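You operate a simulated robot arm through the tools that you are given. There is no shell and no other tool.

You run a simulated robot arm. Do the job below in one go: nothing can be reset, and whatever is moved stays where it is left.

JOB
Prime the air out of the fuel and set the stop lever to RUN.
Fine: fuel valve and fuel vent screw open, pump the primer till no foam shows, vent closed, lever last; the valve stays open. The engine stays isolated; spill nothing. Where these are worked on the way, their far stop is far enough and under half their travel is too little: fuel vent screw.

Only the result counts: the job must be done as asked and must still hold three seconds after the hand-in. Knocking over, shifting, dropping, spilling or breaking anything else fails it.

ROBOT AND FRAMES
A 7-joint arm with a two-finger parallel gripper, fixed in place. Base frame: the origin is at the foot of the arm, x ahead of it, y to its left, z up. Lengths are in cm, angles in rad, forces in N, time in s.
Its first joint turns from -2.601 to 2.601 rad. Payload 3.43 kg.
The TCP is the grasp point between the finger pads, 3 cm short of the fingertips. In the tool frame z runs along the fingers and y along their closing line. The gripper opens to 9.4 cm. The fingers are 2.8 cm wide and 1 cm thick; the gripper's body (5 by 9.6 cm) begins 5.5 cm behind the TCP.
Orientation is told as [roll, pitch, yaw] about the base's x, y, z axes, in that order, counted from this pose: with the fingers straight down and closing along the base's y, the tool's x points along the base's -x, its y along +y and its z along -z.

CONTROLS
- The arm moves only by the tool step_arm. Its argument "plan" is a list that holds one entry, the list of rows, each a list of 7 numbers: the turn, a rotation vector about the base's x, y, z in rad, then the shift along the base's x, y, z in cm, then the closure in counts, from 0 (fully open) to 255 (shut). In form: [[[rx, ry, rz, dx, dy, dz, claw], ...]]. A call has 1 to 20 rows; each row is the pose to reach, as a shift and turn from the pose commanded when the call began. Each row takes 0.2 s and may step no farther than 5 cm and 0.15 rad from the row before; otherwise, or with a gripper value out of range, the whole call is refused. A pose out of reach is approached as far as the arm can. The call stops where the force on the tool passes 70 N (or 10 N more than at its start, if that is more) or the arm is blocked; 0.2 s more then pass. The fingers move at their own pace (about 4.5 cm/s each) and stop on an object; they squeeze with about 40 N. The grip force told is the motor's: it shows also when the fingers shut on nothing. Time passes only in rows, and 0.2 s behind the last, so rows that repeat a pose let the fingers close. The reply holds the time, the measured pose of the TCP, the force on the tool along the base axes, the opening and the grip force, in the units named above and with some noise, with the torque about the TCP (base axes, N m) and any sound that the robot's microphone picked up.
- Cameras (640 x 400 px; columns grow to the right, rows downward): "scene" is fixed at [40.06, -65.1, 132.71]; the picture's right is [1.00, -0.05, 0.00], its down [-0.01, -0.28, -0.96] and it looks along [0.05, 0.96, -0.28] (base axes); focal length 370 px, centre (320, 200). "wrist" rides on the gripper at [7.6, 1.4, -10.2] in the tool frame; the picture's right is [-0.18, 0.98, 0.00], its down [-0.75, -0.14, -0.64] and it looks along [-0.63, -0.12, 0.77] (tool axes); focal length 243 px, centre (320, 200). There is no depth. A picture from a camera that has moved, and an enlarged one, comes with that camera's place and axes in the base frame and with its lens.
- grab_frame(camera): a new picture of that camera. It takes no simulated time.
- close_up(camera, box): a new picture of the part [left, top, right, bottom] of that camera's present view, enlarged. It takes no simulated time.
- finish_job(): hands the job in; it is judged then, once.

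Places have to be worked out from the pictures, the camera data and where the tool is seen. Open the gripper and draw the arm clear of the work before you hand the job in, unless the task says otherwise.

The tools are called after "Emit:" by a JSON object that holds its "op" and its "data". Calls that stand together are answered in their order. step_arm: Moves the arm, as the interface text tells. Its arguments: {"type":"object","properties":{"plan":{"type":"array","items":{"type":"array","items":{"type":"array","items":{"type":"number"}}}}},"required":["plan"]} The other tools are called the same way: grab_frame (camera) takes a picture; close_up (camera, box) takes an enlarged picture of a part of a camera's view; finish_job () hands the job in.

At the start:

```text
t: 0.0
tcp_pos: [26.33, 95.2, 112.14]
tool_rot: [0.001, 0.001, 0.002]
contact_force: [0.7, 0.0, -0.5]
wrist_torque: [0.02, 0.0, -0.01]
opening: 9.41
finger_force: 0.1
```

scene: 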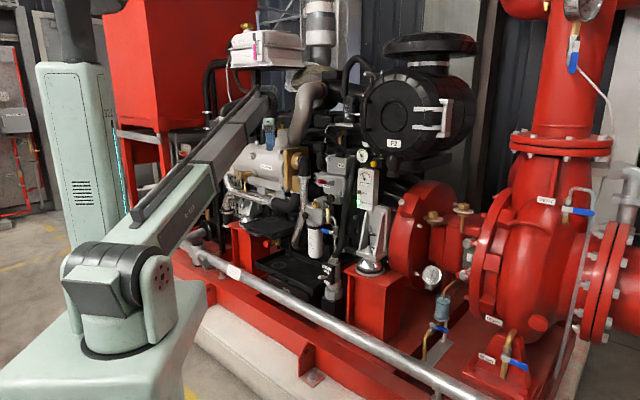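
wrist: 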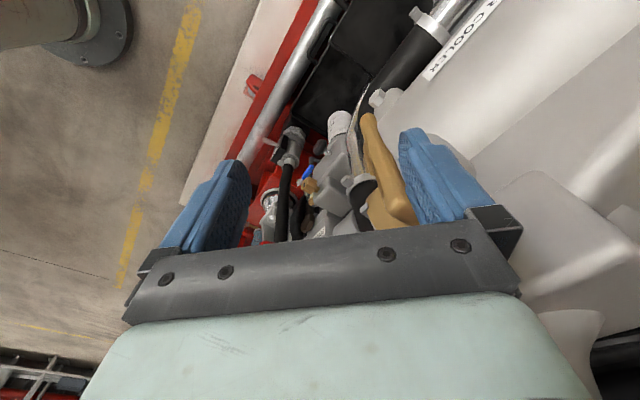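

The scene shows a diesel pump set with the tool near the engine's middle. I'll look at enlarged pieces to find the fuel valve, vent screw, primer and stop lever.

Emit:
{"op": "close_up", "data": {"camera": "scene", "box": [200, 80, 300, 143]}}

Emit:
{"op": "close_up", "data": {"camera": "scene", "box": [200, 140, 300, 203]}}

Emit:
{"op": "close_up", "data": {"camera": "scene", "box": [290, 140, 390, 203]}}

Emit:
{"op": "close_up", "data": {"camera": "scene", "box": [290, 200, 390, 263]}}

Emit:
{"op": "close_up", "data": {"camera": "scene", "box": [290, 240, 390, 303]}}

Emit:
{"op": "close_up", "data": {"camera": "scene", "box": [200, 0, 360, 100]}}

Emit:
{"op": "close_up", "data": {"camera": "scene", "box": [340, 20, 500, 120]}}

Emit:
{"op": "close_up", "data": {"camera": "scene", "box": [400, 250, 560, 350]}}

Emit:
{"op": "close_up", "data": {"camera": "wrist", "box": [230, 80, 450, 240]}}

```text
6.35 times, centred on (250, 112) of scene
camera zoom: at [40.06, -65.1, 132.71], right [1.0, -0.05, 0.0], down [-0.01, -0.28, -0.96], along [0.05, 0.96, -0.28], focal length 2352 px, centre (764, 762)
```

zoom: 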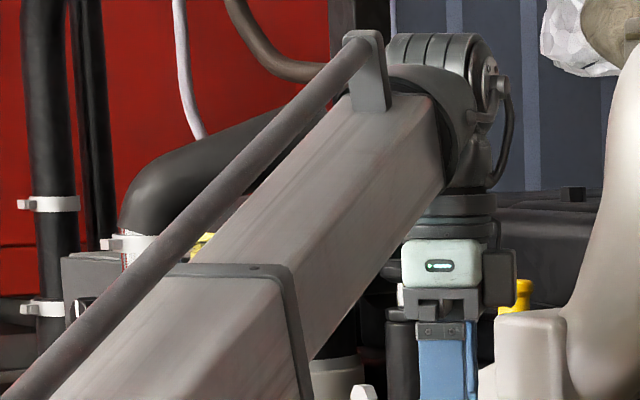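

```text
6.35 times, centred on (250, 172) of scene
camera zoom: at [40.06, -65.1, 132.71], right [1.0, -0.05, 0.0], down [-0.01, -0.28, -0.96], along [0.05, 0.96, -0.28], focal length 2352 px, centre (764, 381)
```

zoom: 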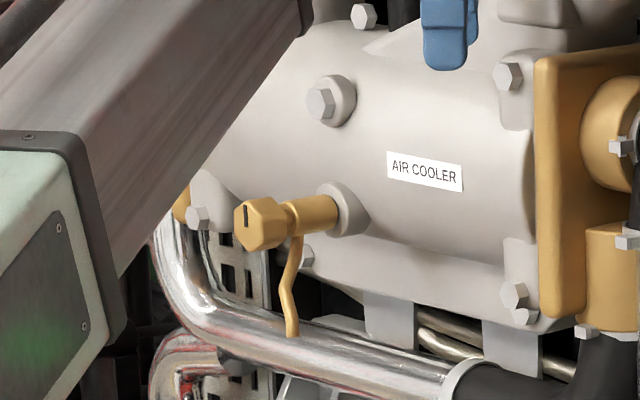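

```text
6.35 times, centred on (340, 172) of scene
camera zoom: at [40.06, -65.1, 132.71], right [1.0, -0.05, 0.0], down [-0.01, -0.28, -0.96], along [0.05, 0.96, -0.28], focal length 2352 px, centre (193, 381)
```

zoom: 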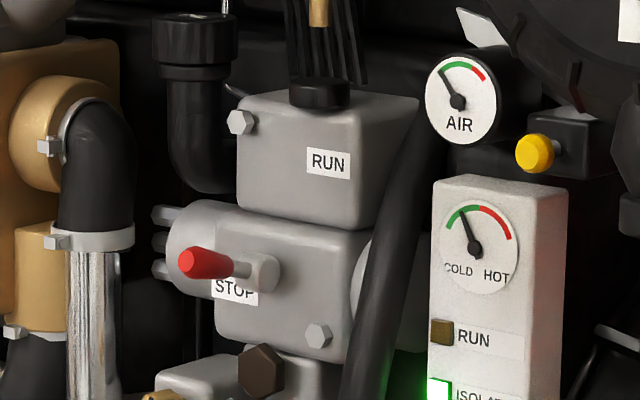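

```text
6.35 times, centred on (340, 232) of scene
camera zoom: at [40.06, -65.1, 132.71], right [1.0, -0.05, 0.0], down [-0.01, -0.28, -0.96], along [0.05, 0.96, -0.28], focal length 2352 px, centre (193, -0)
```

zoom: 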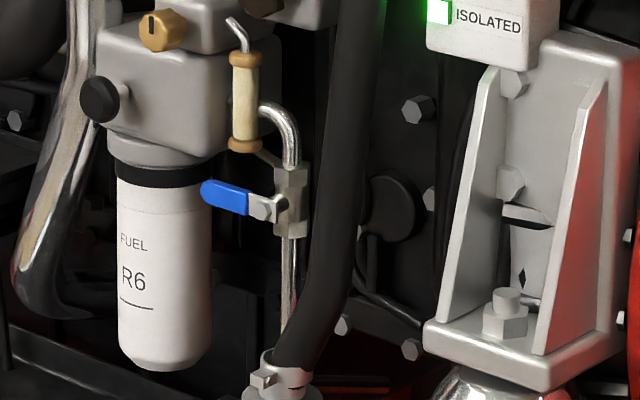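

```text
6.35 times, centred on (340, 272) of scene
camera zoom: at [40.06, -65.1, 132.71], right [1.0, -0.05, 0.0], down [-0.01, -0.28, -0.96], along [0.05, 0.96, -0.28], focal length 2352 px, centre (193, -254)
```

zoom: 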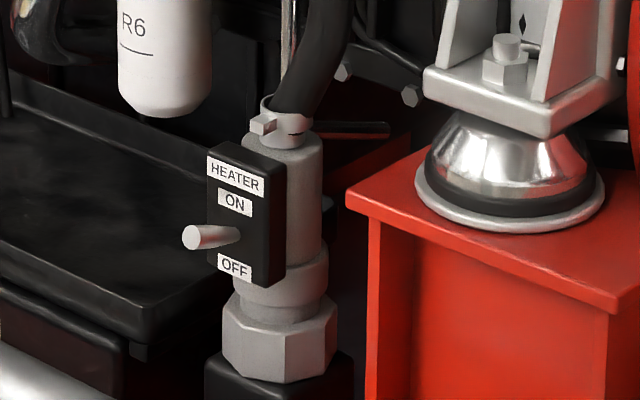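

```text
4.00 times, centred on (280, 50) of scene
camera zoom: at [40.06, -65.1, 132.71], right [1.0, -0.05, 0.0], down [-0.01, -0.28, -0.96], along [0.05, 0.96, -0.28], focal length 1482 px, centre (480, 800)
```

zoom: 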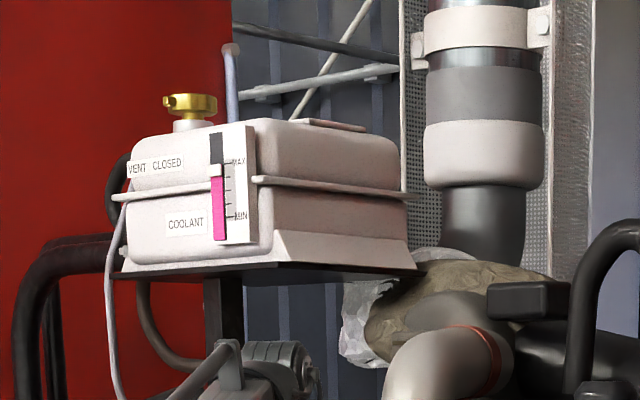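

```text
4.00 times, centred on (420, 70) of scene
camera zoom: at [40.06, -65.1, 132.71], right [1.0, -0.05, 0.0], down [-0.01, -0.28, -0.96], along [0.05, 0.96, -0.28], focal length 1482 px, centre (-80, 720)
```

zoom: 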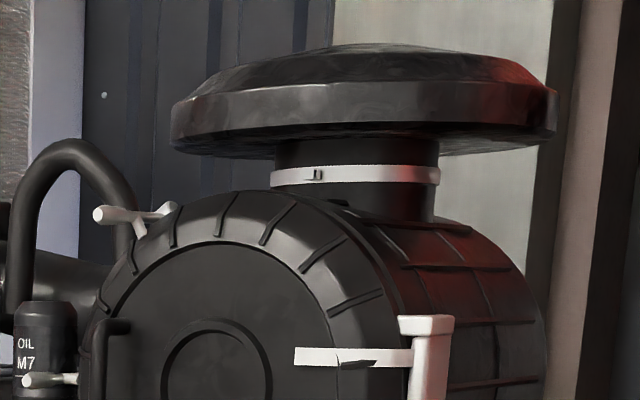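

```text
4.00 times, centred on (480, 300) of scene
camera zoom: at [40.06, -65.1, 132.71], right [1.0, -0.05, 0.0], down [-0.01, -0.28, -0.96], along [0.05, 0.96, -0.28], focal length 1482 px, centre (-320, -200)
```

zoom: 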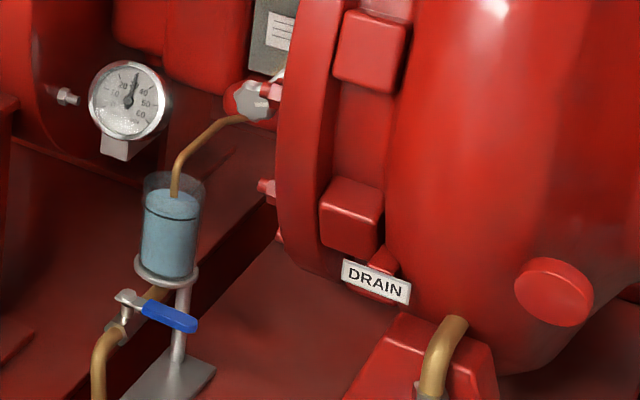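

```text
2.50 times, centred on (340, 160) of wrist
camera zoom: at [18.62, 96.62, 122.38], right [0.18, 0.98, 0.0], down [0.75, -0.14, 0.64], along [0.63, -0.12, -0.77], focal length 606 px, centre (270, 300)
```

zoom: 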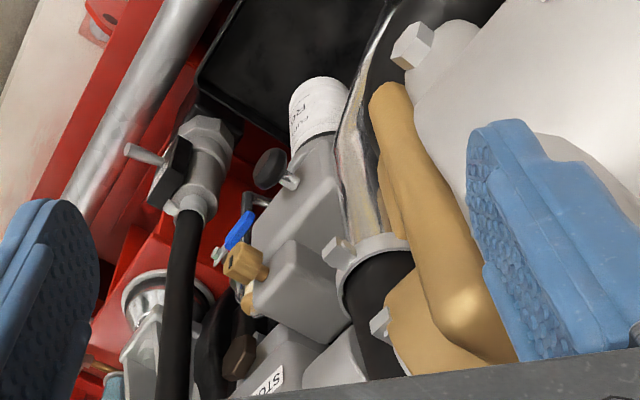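

The fuel valve (blue handle), sight glass, brass vent screw, black primer knob and red STOP/RUN lever are all near x≈45–52, y≈85–90, z≈70–90. I'll draw back towards -y first, clear of the air cooler.

Emit:
{"op": "step_arm", "data": {"plan": [[[0, 0, 0, 0, -3, 0, 0], [0, 0, 0, 0, -6, 0, 0], [0, 0, 0, 0, -10, 0, 0], [0, 0, 0, 0, -14, 0, 0], [0, 0, 0, 0, -18, 0, 0], [0, 0, 0, 0, -22, 0, 0], [0, 0, 0, 0, -26, 0, 0], [0, 0, 0, 0, -30, 0, 0], [0, 0, 0, 0, -33, 0, 0]]]}}

```text
t: 2.0
tcp_pos: [26.63, 62.41, 111.75]
tool_rot: [0.008, -0.004, 0.0]
contact_force: [0.2, 0.8, -0.2]
wrist_torque: [-0.01, -0.03, 0.01]
opening: 9.39
finger_force: 0.1
out of reach, approached as far as the arm can: row 9
```

It reached its inner limit there. Now I turn the tool towards +y while shifting to the right and lower, staying well in front of the engine.

Emit:
{"op": "step_arm", "data": {"plan": [[[0.14, 0, 0, 2, 0, 0, 0], [0.28, 0, 0, 4, 0, 0, 0], [0.42, 0, 0, 6, 0, 0, 0], [0.56, 0, 0, 8, 0, -1, 0], [0.7, 0, 0, 10, 0, -3, 0], [0.84, 0, 0, 12, 0, -5, 0], [0.98, 0, 0, 14, 0, -8, 0], [1.12, 0, 0, 16, 0, -11, 0], [1.26, 0, 0, 18, 0, -14, 0], [1.4, 0, 0, 18, 0, -17, 0], [1.55, 0, 0, 18, 0, -20, 0], [1.57, 0, 0, 18, 0, -22, 0]]]}}

```text
t: 4.6
tcp_pos: [44.35, 62.4, 89.56]
tool_rot: [1.572, -0.002, -0.001]
contact_force: [0.3, -0.6, 0.4]
wrist_torque: [-0.01, 0.0, -0.02]
opening: 9.4
finger_force: 0.1
```

The tool now points along +y at (44.4, 62.4, 89.6). Let me look from the wrist and scene.

Emit:
{"op": "grab_frame", "data": {"camera": "wrist"}}

Emit:
{"op": "grab_frame", "data": {"camera": "scene"}}

```text
taken
camera wrist: at [36.65, 52.15, 90.8], right [0.18, 0.0, 0.98], down [0.75, -0.64, -0.14], along [0.63, 0.77, -0.12], focal length 243 px, centre (320, 200)
```

wrist: 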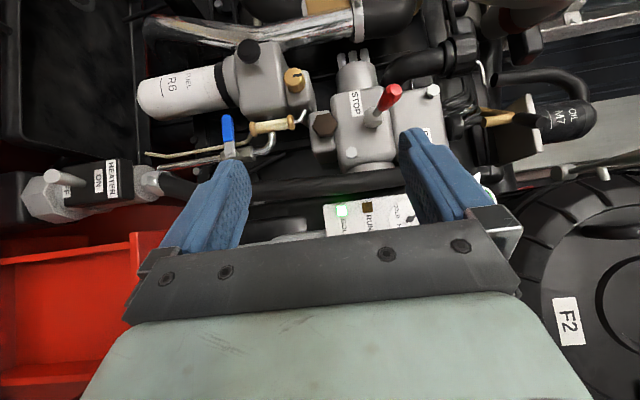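

```text
taken
```

scene: 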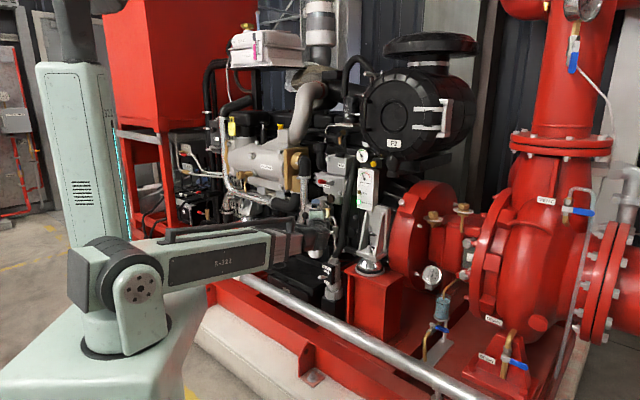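

Emit:
{"op": "close_up", "data": {"camera": "wrist", "box": [130, 20, 330, 180]}}

Emit:
{"op": "close_up", "data": {"camera": "wrist", "box": [290, 30, 450, 180]}}

Emit:
{"op": "close_up", "data": {"camera": "scene", "box": [290, 140, 390, 203]}}

Emit:
{"op": "close_up", "data": {"camera": "scene", "box": [180, 90, 280, 153]}}

```text
2.50 times, centred on (230, 100) of wrist
camera zoom: at [36.65, 52.15, 90.8], right [0.18, 0.0, 0.98], down [0.75, -0.64, -0.14], along [0.63, 0.77, -0.12], focal length 606 px, centre (545, 450)
```

zoom: 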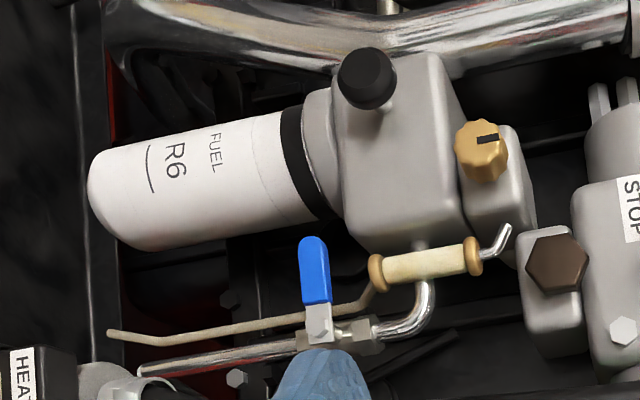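

```text
2.67 times, centred on (370, 105) of wrist
camera zoom: at [36.65, 52.15, 90.8], right [0.18, 0.0, 0.98], down [0.75, -0.64, -0.14], along [0.63, 0.77, -0.12], focal length 647 px, centre (187, 453)
```

zoom: 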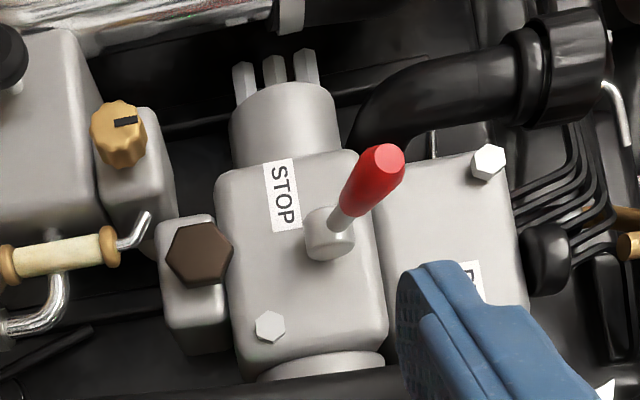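

```text
6.35 times, centred on (340, 172) of scene
camera zoom: at [40.06, -65.1, 132.71], right [1.0, -0.05, 0.0], down [-0.01, -0.28, -0.96], along [0.05, 0.96, -0.28], focal length 2352 px, centre (193, 381)
```

zoom: 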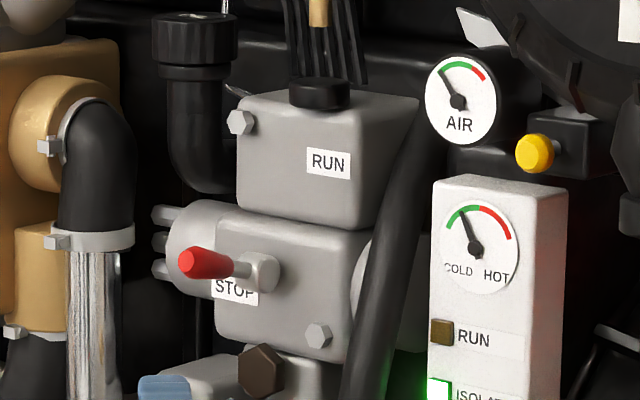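

```text
6.35 times, centred on (230, 122) of scene
camera zoom: at [40.06, -65.1, 132.71], right [1.0, -0.05, 0.0], down [-0.01, -0.28, -0.96], along [0.05, 0.96, -0.28], focal length 2352 px, centre (891, 698)
```

zoom: 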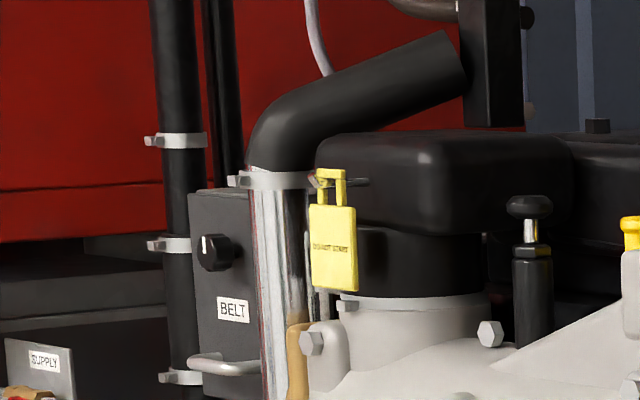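

There is another black plunger near a yellow tag to the left, so I look closer at that region and at labels before deciding which is the fuel primer.

Emit:
{"op": "close_up", "data": {"camera": "scene", "box": [240, 110, 300, 150]}}

Emit:
{"op": "close_up", "data": {"camera": "scene", "box": [170, 130, 250, 180]}}

Emit:
{"op": "close_up", "data": {"camera": "scene", "box": [170, 170, 250, 230]}}

Emit:
{"op": "close_up", "data": {"camera": "scene", "box": [280, 100, 360, 150]}}

Emit:
{"op": "close_up", "data": {"camera": "wrist", "box": [130, 0, 330, 60]}}

Emit:
{"op": "close_up", "data": {"camera": "wrist", "box": [420, 0, 640, 140]}}

Emit:
{"op": "close_up", "data": {"camera": "scene", "box": [0, 40, 60, 220]}}

```text
10.00 times, centred on (270, 130) of scene
camera zoom: at [40.06, -65.1, 132.71], right [1.0, -0.05, 0.0], down [-0.01, -0.28, -0.96], along [0.05, 0.96, -0.28], focal length 3704 px, centre (820, 900)
```

zoom: 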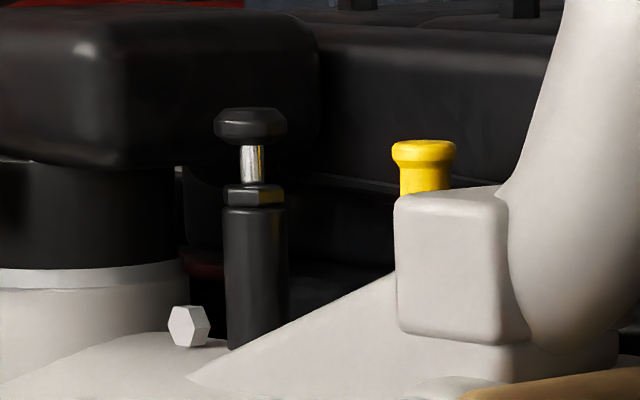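

```text
8.00 times, centred on (210, 155) of scene
camera zoom: at [40.06, -65.1, 132.71], right [1.0, -0.05, 0.0], down [-0.01, -0.28, -0.96], along [0.05, 0.96, -0.28], focal length 2963 px, centre (1200, 560)
```

zoom: 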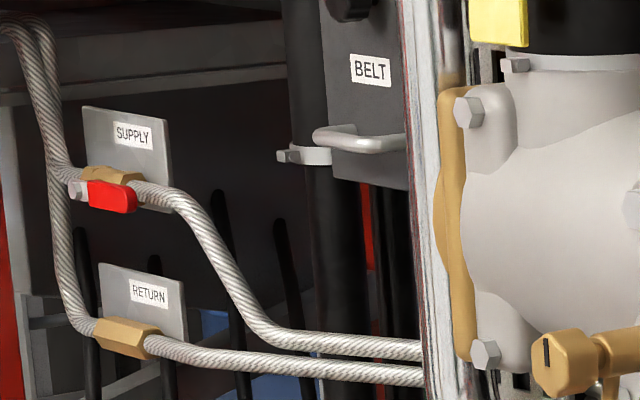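

```text
6.67 times, centred on (210, 200) of scene
camera zoom: at [40.06, -65.1, 132.71], right [1.0, -0.05, 0.0], down [-0.01, -0.28, -0.96], along [0.05, 0.96, -0.28], focal length 2470 px, centre (1053, 200)
```

zoom: 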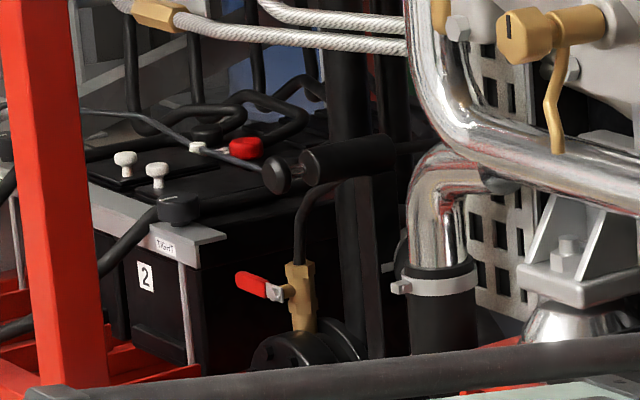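

```text
8.00 times, centred on (320, 125) of scene
camera zoom: at [40.06, -65.1, 132.71], right [1.0, -0.05, 0.0], down [-0.01, -0.28, -0.96], along [0.05, 0.96, -0.28], focal length 2963 px, centre (320, 800)
```

zoom: 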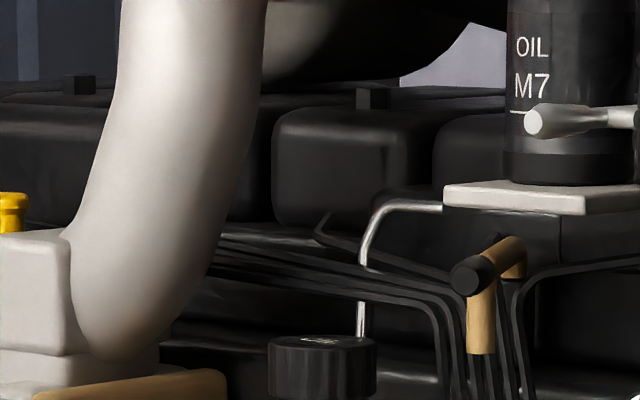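

```text
3.20 times, centred on (230, 30) of wrist
camera zoom: at [36.65, 52.15, 90.8], right [0.18, 0.0, 0.98], down [0.75, -0.64, -0.14], along [0.63, 0.77, -0.12], focal length 776 px, centre (608, 744)
```

zoom: 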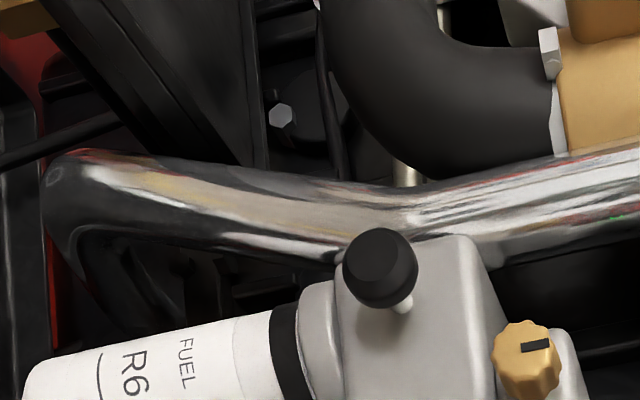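

```text
2.86 times, centred on (530, 70) of wrist
camera zoom: at [36.65, 52.15, 90.8], right [0.18, 0.0, 0.98], down [0.75, -0.64, -0.14], along [0.63, 0.77, -0.12], focal length 693 px, centre (-280, 571)
```

zoom: 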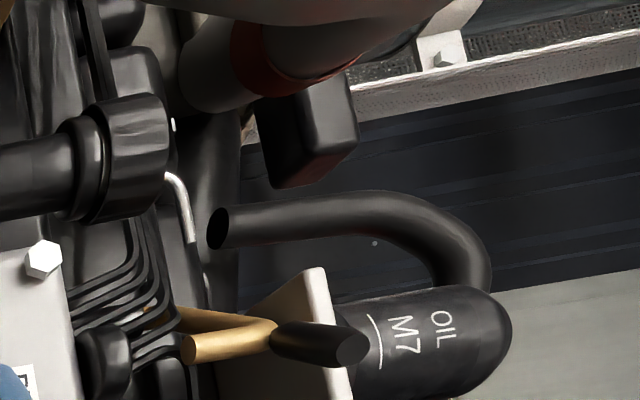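

```text
2.22 times, centred on (30, 130) of scene
camera zoom: at [40.06, -65.1, 132.71], right [1.0, -0.05, 0.0], down [-0.01, -0.28, -0.96], along [0.05, 0.96, -0.28], focal length 823 px, centre (964, 356)
```

zoom: 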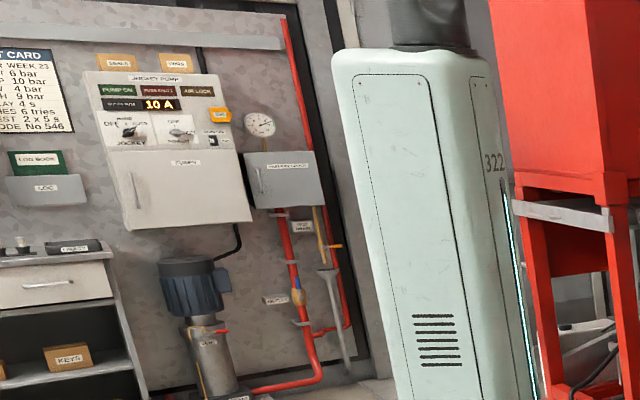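

The scene has decoys (air-cooler drain, oil sump pump, supply line valves), but the FUEL R6 filter head carries the primer knob, brass slotted vent, sight glass and blue valve. I estimate vent ≈(45,89.7,85.5), primer knob ≈(41,92.5,79.6), valve pivot ≈(52.3,87,73), lever tip ≈(46.5,82,97.7). I'll shift lower and a little nearer for a better view.

Emit:
{"op": "step_arm", "data": {"plan": [[[0, 0, 0, 0.5, 1, -3, 0], [0, 0, 0, 1, 2, -6, 0], [0, 0, 0, 1.5, 3, -9, 0], [0, 0, 0, 2, 5, -12, 0], [0, 0, 0, 2, 6, -14, 0], [0, 0, 0, 2, 6, -14, 0]]]}}

Emit:
{"op": "grab_frame", "data": {"camera": "wrist"}}

Emit:
{"op": "close_up", "data": {"camera": "wrist", "box": [180, 40, 380, 200]}}

Emit:
{"op": "close_up", "data": {"camera": "wrist", "box": [300, 20, 500, 180]}}

```text
t: 6.0
tcp_pos: [46.34, 68.55, 75.4]
tool_rot: [1.572, 0.001, -0.001]
contact_force: [0.0, -0.5, -0.1]
wrist_torque: [-0.02, 0.02, 0.0]
opening: 9.4
finger_force: 0.1
```

```text
taken
camera wrist: at [38.66, 58.34, 76.85], right [0.18, 0.0, 0.98], down [0.75, -0.64, -0.14], along [0.63, 0.77, -0.12], focal length 243 px, centre (320, 200)
```

wrist: 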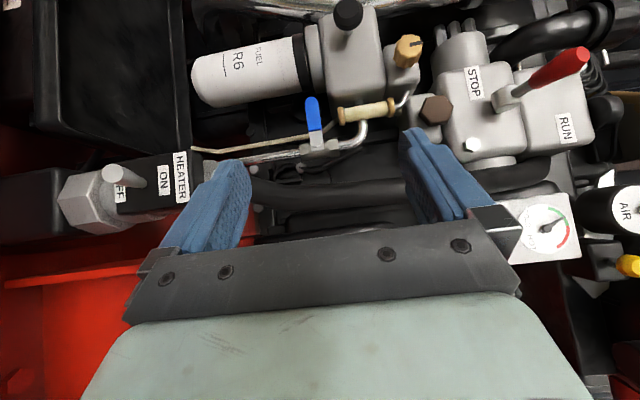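

```text
2.50 times, centred on (280, 120) of wrist
camera zoom: at [38.66, 58.34, 76.85], right [0.18, 0.0, 0.98], down [0.75, -0.64, -0.14], along [0.63, 0.77, -0.12], focal length 606 px, centre (420, 400)
```

zoom: 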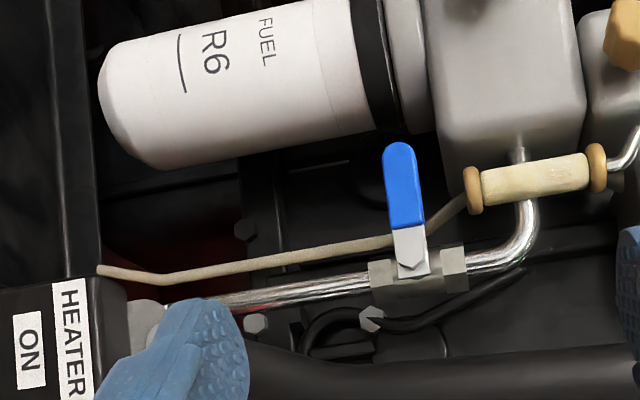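

```text
2.50 times, centred on (400, 100) of wrist
camera zoom: at [38.66, 58.34, 76.85], right [0.18, 0.0, 0.98], down [0.75, -0.64, -0.14], along [0.63, 0.77, -0.12], focal length 606 px, centre (120, 450)
```

zoom: 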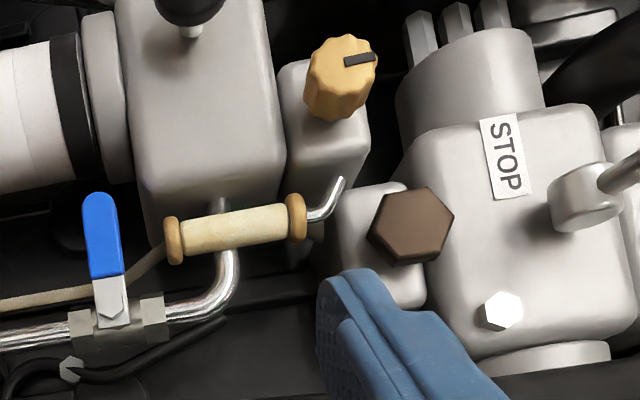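

The blue handle sits across the vertical pipe (closed). I take high zooms of each part from the scene camera and from the wrist to get their axes and shapes.

Emit:
{"op": "close_up", "data": {"camera": "scene", "box": [300, 190, 348, 220]}}

Emit:
{"op": "close_up", "data": {"camera": "scene", "box": [310, 165, 358, 195]}}

Emit:
{"op": "close_up", "data": {"camera": "wrist", "box": [385, 20, 449, 60]}}

Emit:
{"op": "close_up", "data": {"camera": "wrist", "box": [310, 0, 390, 50]}}

Emit:
{"op": "close_up", "data": {"camera": "wrist", "box": [280, 85, 376, 145]}}

Emit:
{"op": "close_up", "data": {"camera": "wrist", "box": [440, 30, 600, 130]}}

```text
13.33 times, centred on (324, 205) of scene
camera zoom: at [40.06, -65.1, 132.71], right [1.0, -0.05, 0.0], down [-0.01, -0.28, -0.96], along [0.05, 0.96, -0.28], focal length 4939 px, centre (267, 133)
```

zoom: 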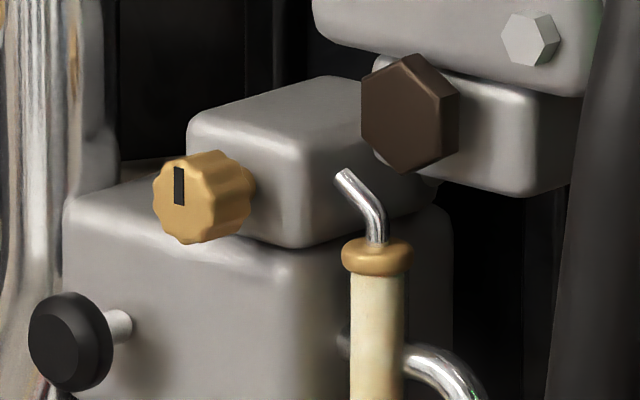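

```text
13.33 times, centred on (334, 180) of scene
camera zoom: at [40.06, -65.1, 132.71], right [1.0, -0.05, 0.0], down [-0.01, -0.28, -0.96], along [0.05, 0.96, -0.28], focal length 4939 px, centre (133, 467)
```

zoom: 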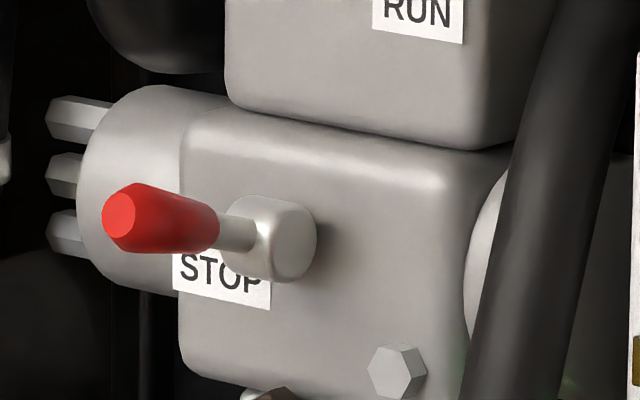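

```text
10.00 times, centred on (417, 40) of wrist
camera zoom: at [38.66, 58.34, 76.85], right [0.18, 0.0, 0.98], down [0.75, -0.64, -0.14], along [0.63, 0.77, -0.12], focal length 2426 px, centre (-650, 1800)
```

zoom: 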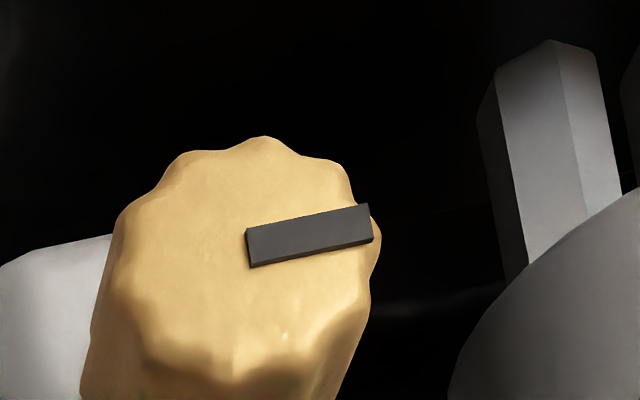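

```text
8.00 times, centred on (350, 25) of wrist
camera zoom: at [38.66, 58.34, 76.85], right [0.18, 0.0, 0.98], down [0.75, -0.64, -0.14], along [0.63, 0.77, -0.12], focal length 1941 px, centre (80, 1600)
```

zoom: 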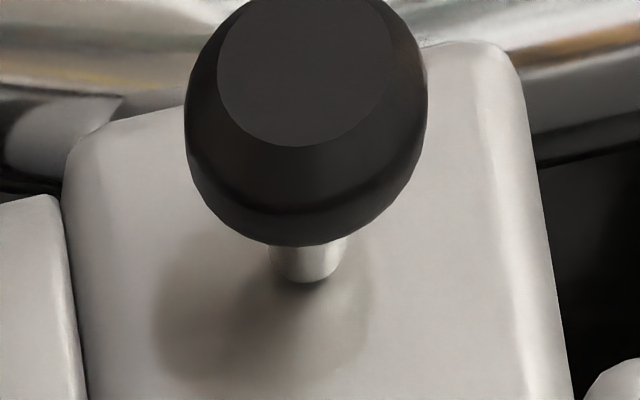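

```text
6.67 times, centred on (328, 115) of wrist
camera zoom: at [38.66, 58.34, 76.85], right [0.18, 0.0, 0.98], down [0.75, -0.64, -0.14], along [0.63, 0.77, -0.12], focal length 1618 px, centre (267, 767)
```

zoom: 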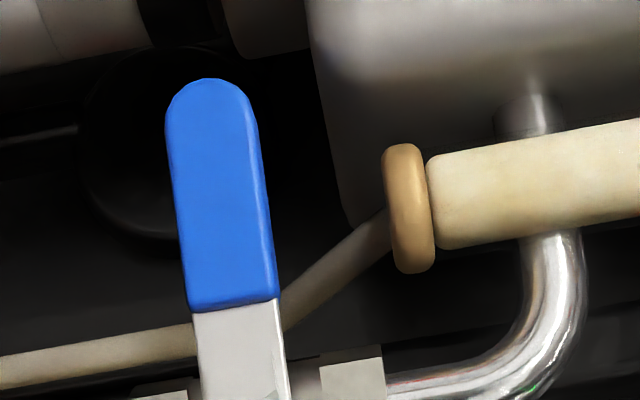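

```text
4.00 times, centred on (520, 80) of wrist
camera zoom: at [38.66, 58.34, 76.85], right [0.18, 0.0, 0.98], down [0.75, -0.64, -0.14], along [0.63, 0.77, -0.12], focal length 970 px, centre (-480, 680)
```

zoom: 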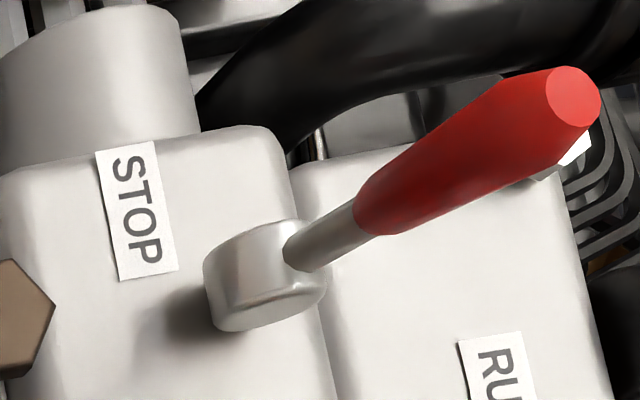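

The engine stands yawed about -43° (its side faces the robot), so the primer and vent axes point along about (-0.69,-0.73,0). I'll turn the tool to face that side, standing off about 12 cm.

Emit:
{"op": "step_arm", "data": {"plan": [[[0, 0, -0.13, -1.5, 1.5, 1, 0], [0, 0, -0.26, -3, 3, 2, 0], [0, 0, -0.39, -4.5, 4.5, 3, 0], [0, 0, -0.52, -6, 6, 4, 0], [0, 0, -0.64, -7.5, 7.5, 4.6, 0], [0, 0, -0.757, -9, 8.9, 4.6, 0], [0, 0, -0.757, -9, 8.9, 4.6, 0]]]}}

Emit:
{"op": "grab_frame", "data": {"camera": "wrist"}}

Emit:
{"op": "grab_frame", "data": {"camera": "scene"}}

```text
t: 7.6
tcp_pos: [46.63, 71.94, 81.72]
tool_rot: [1.541, 0.001, -0.472]
contact_force: [0.5, -0.1, -0.4]
wrist_torque: [-0.03, 0.0, -0.01]
opening: 9.39
finger_force: 0.1
out of reach, approached as far as the arm can: row 4, 5, 6, 7
```

```text
taken
camera wrist: at [35.1, 66.42, 83.48], right [0.18, -0.06, 0.98], down [0.38, -0.92, -0.12], along [0.91, 0.39, -0.14], focal length 243 px, centre (320, 200)
```

wrist: 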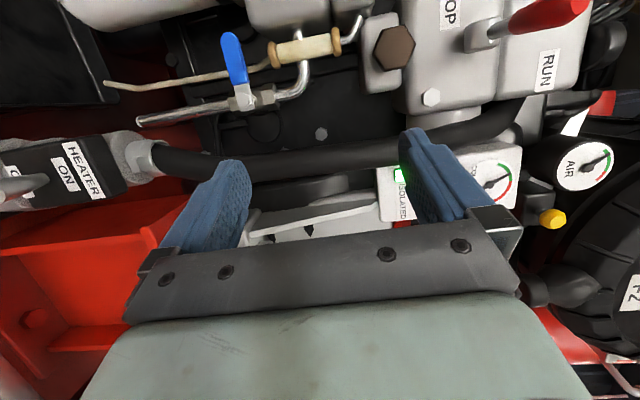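

```text
taken
```

scene: 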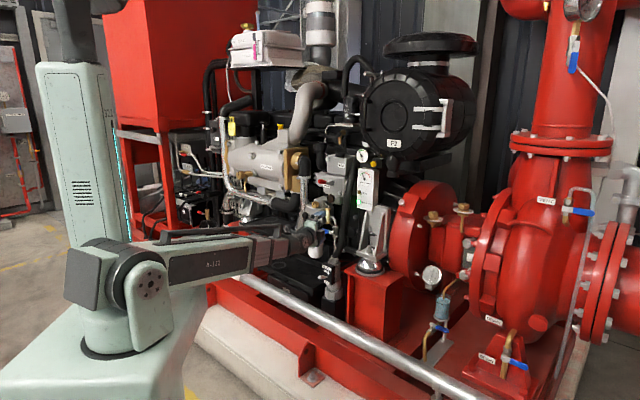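

The tool stopped turning near azimuth 63°, most likely where the wrist lines up with the forearm. I'll check what the commanded pose is now with a null row before choosing another way round.

Emit:
{"op": "step_arm", "data": {"plan": [[[0, 0, 0, 0, 0, 0, 0]]]}}

```text
t: 8.0
tcp_pos: [46.62, 72.0, 81.83]
tool_rot: [1.541, 0.003, -0.471]
contact_force: [0.4, 0.5, -0.3]
wrist_torque: [0.0, 0.02, 0.03]
opening: 9.38
finger_force: 0.0
```

The commanded pose equals the present one. I'll dip the tool to pass below that alignment: first pitch it down about 1 rad in place.

Emit:
{"op": "step_arm", "data": {"plan": [[[-0.125, 0.0636, 0, -0.3, -0.3, 0.3, 0], [-0.25, 0.127, 0, -0.6, -0.6, 0.6, 0], [-0.374, 0.191, 0, -0.9, -0.9, 1, 0], [-0.499, 0.254, 0, -1.2, -1.2, 1.3, 0], [-0.624, 0.318, 0, -1.5, -1.5, 1.6, 0], [-0.748, 0.381, 0, -1.8, -1.8, 2, 0], [-0.873, 0.445, 0, -2, -2, 2, 0], [-0.873, 0.445, 0, -2, -2, 2, 0]]]}}

```text
t: 9.8
tcp_pos: [44.45, 69.84, 83.71]
tool_rot: [0.559, -0.001, -0.472]
contact_force: [0.2, 0.4, 0.1]
wrist_torque: [0.01, 0.02, -0.01]
opening: 9.39
finger_force: 0.0
out of reach, approached as far as the arm can: row 2, 3
```

It dipped fine. Next the yaw to -0.757 about z while sliding left along the engine side.

Emit:
{"op": "step_arm", "data": {"plan": [[[0, 0, -0.1, -2, 2, 0, 0], [0, 0, -0.2, -4, 4, 0, 0], [0, 0, -0.285, -5.5, 5.8, 0, 0], [0, 0, -0.285, -7, 7.4, -1, 0], [0, 0, -0.285, -7, 7.4, -1, 0]]]}}

```text
t: 11.0
tcp_pos: [37.48, 77.49, 82.85]
tool_rot: [0.563, 0.001, -0.756]
contact_force: [-0.3, 0.7, 0.3]
wrist_torque: [-0.02, -0.02, -0.01]
opening: 9.41
finger_force: 0.0
```

Now pitch up again about the engine's long axis so the tool faces the engine side squarely.

Emit:
{"op": "step_arm", "data": {"plan": [[[0.102, -0.0962, 0, 0, 0, 0, 0], [0.2035, -0.1924, 0, 0, 0, 0, 0], [0.305, -0.2886, 0, 0, 0, 0, 0], [0.407, -0.3847, 0, 0, 0, 0, 0], [0.509, -0.481, 0, 0, 0, 0, 0], [0.61, -0.577, 0, 0, 0, 0, 0], [0.712, -0.673, 0, 0, 0, 0, 0], [0.732, -0.692, 0, 0, 0, 0, 0]]]}}

Emit:
{"op": "grab_frame", "data": {"camera": "wrist"}}

Emit:
{"op": "grab_frame", "data": {"camera": "scene"}}

```text
t: 12.8
tcp_pos: [37.88, 77.39, 83.64]
tool_rot: [1.319, -0.006, -0.753]
contact_force: [-0.4, -0.5, -0.9]
wrist_torque: [0.01, 0.02, -0.01]
opening: 9.42
finger_force: 0.1
out of reach, approached as far as the arm can: row 6, 7, 8
```

```text
taken
camera wrist: at [25.56, 75.69, 87.5], right [0.3, 0.05, 0.95], down [0.1, -0.99, 0.03], along [0.95, 0.09, -0.3], focal length 243 px, centre (320, 200)
```

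wrist: 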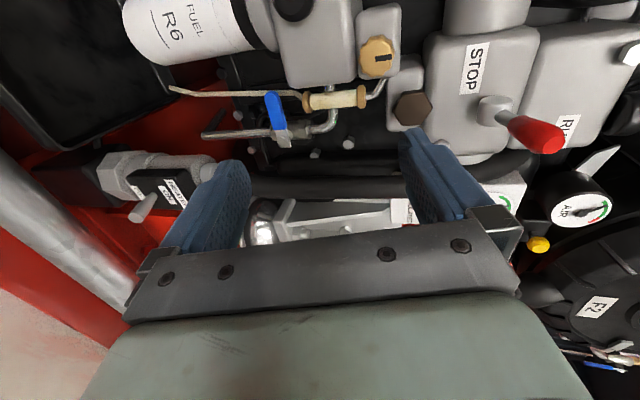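

```text
taken
```

scene: 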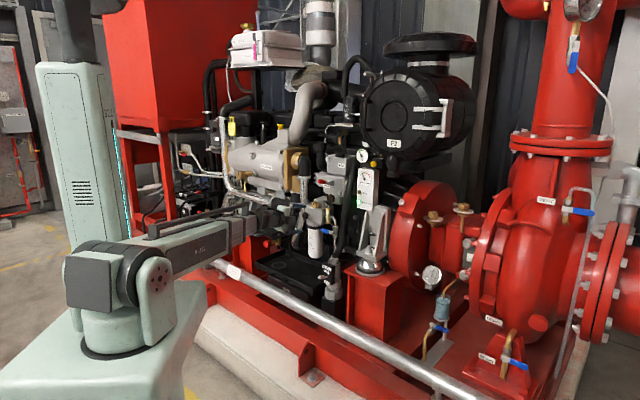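

It got to about 14° short of level, which may be a wrist limit at this spot. I use this new viewpoint to refine the positions of the parts.

Emit:
{"op": "close_up", "data": {"camera": "wrist", "box": [240, 0, 440, 125]}}

Emit:
{"op": "close_up", "data": {"camera": "wrist", "box": [420, 30, 580, 170]}}

Emit:
{"op": "close_up", "data": {"camera": "scene", "box": [300, 190, 348, 220]}}

Emit:
{"op": "close_up", "data": {"camera": "scene", "box": [310, 215, 358, 245]}}

```text
3.20 times, centred on (340, 62) of wrist
camera zoom: at [25.56, 75.69, 87.5], right [0.3, 0.05, 0.95], down [0.1, -0.99, 0.03], along [0.95, 0.09, -0.3], focal length 776 px, centre (256, 640)
```

zoom: 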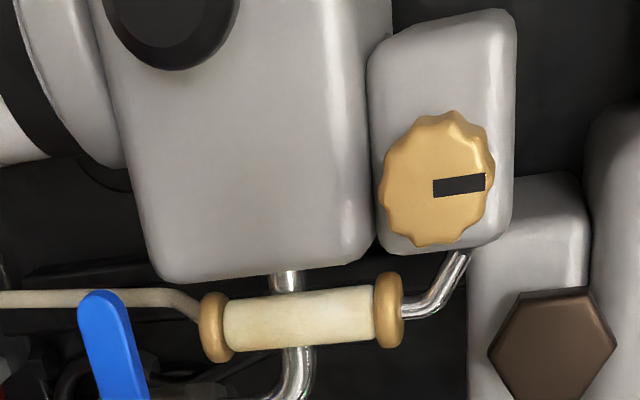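

```text
2.86 times, centred on (500, 100) of wrist
camera zoom: at [25.56, 75.69, 87.5], right [0.3, 0.05, 0.95], down [0.1, -0.99, 0.03], along [0.95, 0.09, -0.3], focal length 693 px, centre (-194, 486)
```

zoom: 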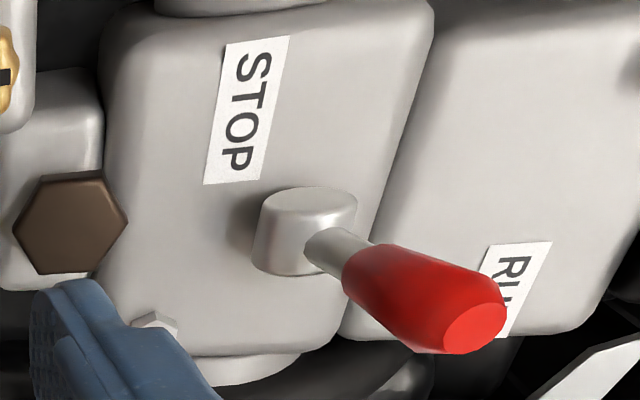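

```text
13.33 times, centred on (324, 205) of scene
camera zoom: at [40.06, -65.1, 132.71], right [1.0, -0.05, 0.0], down [-0.01, -0.28, -0.96], along [0.05, 0.96, -0.28], focal length 4939 px, centre (267, 133)
```

zoom: 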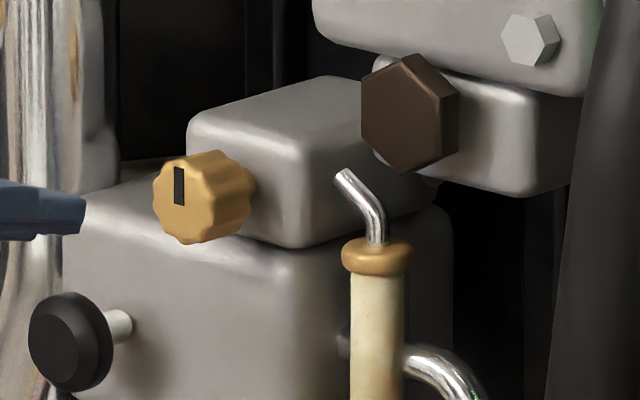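

```text
13.33 times, centred on (334, 230) of scene
camera zoom: at [40.06, -65.1, 132.71], right [1.0, -0.05, 0.0], down [-0.01, -0.28, -0.96], along [0.05, 0.96, -0.28], focal length 4939 px, centre (133, -200)
```

zoom: 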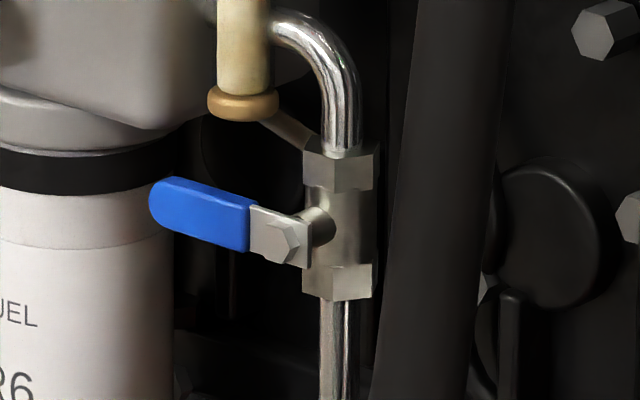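

Refined: vent face (44.9,89.6,85.6) Ø≈3, pointer up; valve pivot (51.7,84.3,74.15) with handle ≈5.7 cm pointing left; primer face ≈(40.2,91.7,79.7). I'll move closer to the valve's front and try to level the tool there.

Emit:
{"op": "step_arm", "data": {"plan": [[[0, 0, 0, 1.2, 0.6, -1.0, 60], [0, 0, 0, 2.4, 1.2, -2.0, 120], [0, 0, 0, 3.6, 1.8, -3, 180], [0, 0, 0, 4.8, 2.4, -4, 255], [0, 0, 0, 4.8, 2.4, -4, 255], [0.09, -0.085, 0, 4.8, 2.4, -4, 255], [0.18, -0.17, 0, 4.8, 2.4, -4, 255]]]}}

Emit:
{"op": "grab_frame", "data": {"camera": "wrist"}}

```text
t: 14.4
tcp_pos: [42.97, 79.89, 80.52]
tool_rot: [1.306, -0.008, -0.751]
contact_force: [-0.6, 0.4, 0.1]
wrist_torque: [-0.02, 0.0, 0.02]
opening: 0.01
finger_force: 32.5
out of reach, approached as far as the arm can: row 3, 4, 5, 6, 7
```

```text
taken
camera wrist: at [30.77, 78.18, 84.51], right [0.31, 0.07, 0.95], down [0.1, -0.99, 0.04], along [0.95, 0.09, -0.31], focal length 243 px, centre (320, 200)
```

wrist: 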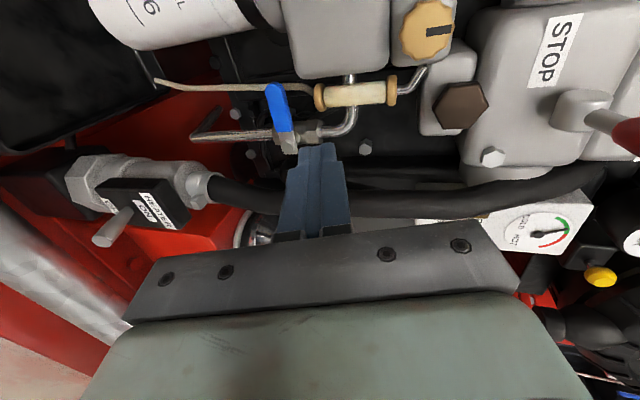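

Levelling is limited further as I go lower; the present tool roll may be the limiting joint. I'll try rolling the tool +90° about its own axis (camera on top, fingers closing along the engine side) and see whether that frees it.

Emit:
{"op": "step_arm", "data": {"plan": [[[0.0948, 0.1002, -0.0371, -0.3, -0.3, 0.3, 255], [0.1896, 0.2004, -0.0742, -0.6, -0.6, 0.6, 255], [0.2844, 0.3006, -0.1113, -1, -1, 1, 255], [0.3792, 0.4008, -0.1484, -1, -1, 1, 255], [0.474, 0.501, -0.1855, -1, -1, 1, 255], [0.5688, 0.6012, -0.2226, -1, -1, 1, 255], [0.6636, 0.7014, -0.2597, -1, -1, 1, 255], [0.7584, 0.8016, -0.2968, -1, -1, 1, 255], [0.8532, 0.9018, -0.3339, -1, -1, 1, 255], [0.948, 1.002, -0.371, -1, -1, 1, 255], [1.0428, 1.1022, -0.4081, -1, -1, 1, 255]]]}}

```text
t: 16.8
tcp_pos: [51.64, 72.26, 79.68]
tool_rot: [-0.167, 1.335, -2.315]
contact_force: [-1.1, 0.1, -0.9]
wrist_torque: [0.01, 0.02, 0.01]
opening: 0.0
finger_force: 32.5
out of reach, approached as far as the arm can: row 1, 2, 3, 4, 5, 6, 7, 8, 9, 10, 11
```

The roll was achieved (camera on top) but the TCP slid 12 cm along the engine. Now I try to slide back left and turn to the engine normal with this roll.

Emit:
{"op": "step_arm", "data": {"plan": [[[0, 0, -0.06, -2, 1.9, 0.5, 255], [0, 0, -0.12, -4, 3.8, 1, 255], [0, 0, -0.18, -6, 5.7, 1, 255], [0, 0, -0.18, -8, 7.5, 1, 255], [0, 0, -0.18, -8, 7.5, 1, 255]]]}}

Emit:
{"op": "grab_frame", "data": {"camera": "scene"}}

Emit:
{"op": "grab_frame", "data": {"camera": "wrist"}}

```text
t: 18.0
tcp_pos: [43.62, 80.22, 80.79]
tool_rot: [-0.156, 1.334, -2.482]
contact_force: [-0.6, -0.2, -0.5]
wrist_torque: [-0.02, 0.01, -0.02]
opening: 0.0
finger_force: 33.3
out of reach, approached as far as the arm can: row 1
```

```text
taken
```

scene: 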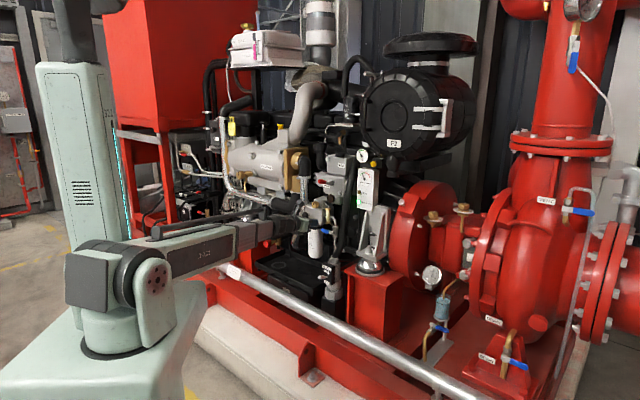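

```text
taken
camera wrist: at [39.08, 73.07, 90.42], right [0.68, -0.7, -0.21], down [-0.67, -0.47, -0.58], along [0.31, 0.54, -0.79], focal length 243 px, centre (320, 200)
```

wrist: 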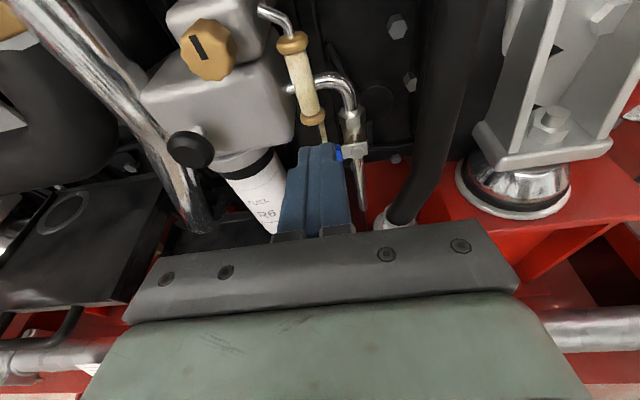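

Now it holds az 47° with camera on top. I test levelling the tool by +0.23 rad about the engine's long axis.

Emit:
{"op": "step_arm", "data": {"plan": [[[0.085, -0.08, 0, 0, 0, 0, 255], [0.17, -0.161, 0, 0, 0, 0, 255], [0.17, -0.161, 0, 0, 0, 0, 255]]]}}

Emit:
{"op": "grab_frame", "data": {"camera": "wrist"}}

```text
t: 18.8
tcp_pos: [43.45, 80.18, 80.62]
tool_rot: [-1.617, 1.535, 2.346]
contact_force: [-0.6, 0.3, 0.7]
wrist_torque: [0.01, 0.0, 0.02]
opening: 0.0
finger_force: 33.0
```

```text
taken
camera wrist: at [37.69, 71.63, 88.12], right [0.71, -0.67, -0.22], down [-0.56, -0.35, -0.75], along [0.42, 0.66, -0.63], focal length 243 px, centre (320, 200)
```

wrist: 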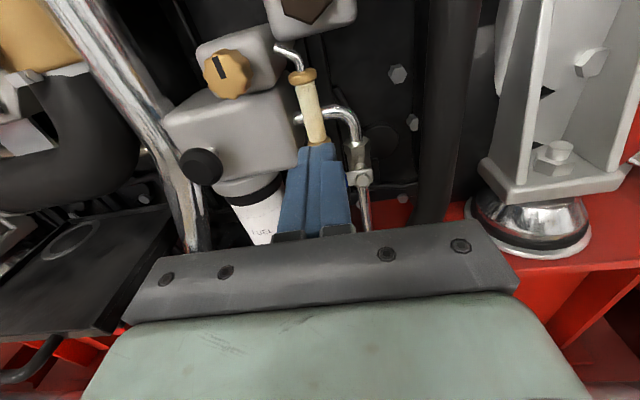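

Levelling works with this roll. I zoom in here on the valve and surrounding parts to refine positions before touching.

Emit:
{"op": "close_up", "data": {"camera": "wrist", "box": [280, 100, 408, 240]}}

Emit:
{"op": "close_up", "data": {"camera": "wrist", "box": [160, 30, 320, 190]}}

Emit:
{"op": "close_up", "data": {"camera": "scene", "box": [300, 195, 364, 245]}}

```text
2.86 times, centred on (344, 170) of wrist
camera zoom: at [37.69, 71.63, 88.12], right [0.71, -0.67, -0.22], down [-0.56, -0.35, -0.75], along [0.42, 0.66, -0.63], focal length 693 px, centre (251, 286)
```

zoom: 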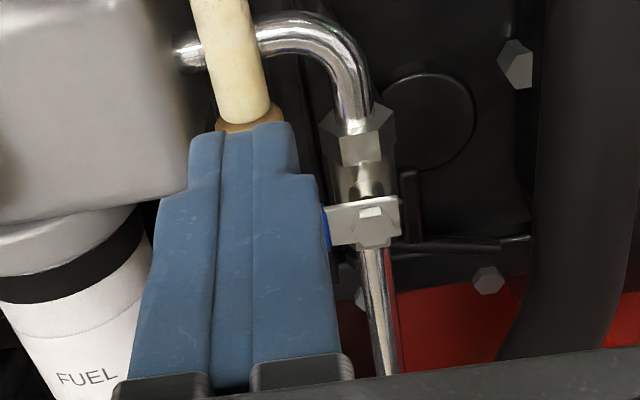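

```text
2.50 times, centred on (240, 110) of wrist
camera zoom: at [37.69, 71.63, 88.12], right [0.71, -0.67, -0.22], down [-0.56, -0.35, -0.75], along [0.42, 0.66, -0.63], focal length 606 px, centre (520, 425)
```

zoom: 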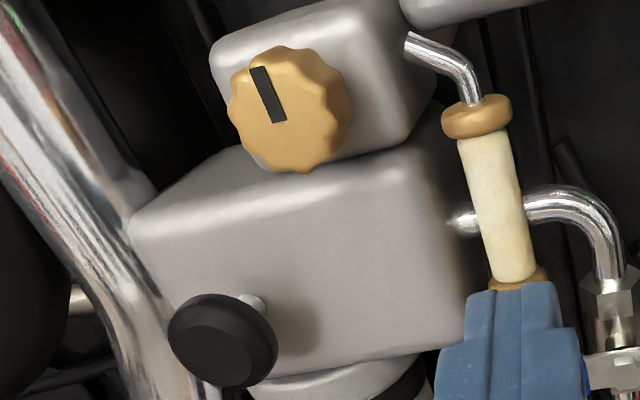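

```text
8.00 times, centred on (332, 220) of scene
camera zoom: at [40.06, -65.1, 132.71], right [1.0, -0.05, 0.0], down [-0.01, -0.28, -0.96], along [0.05, 0.96, -0.28], focal length 2963 px, centre (224, 40)
```

zoom: 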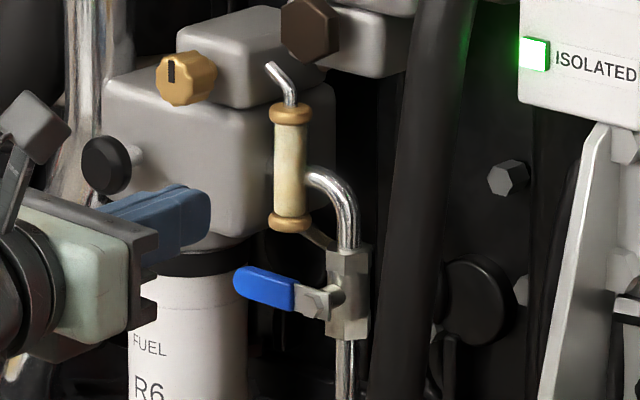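

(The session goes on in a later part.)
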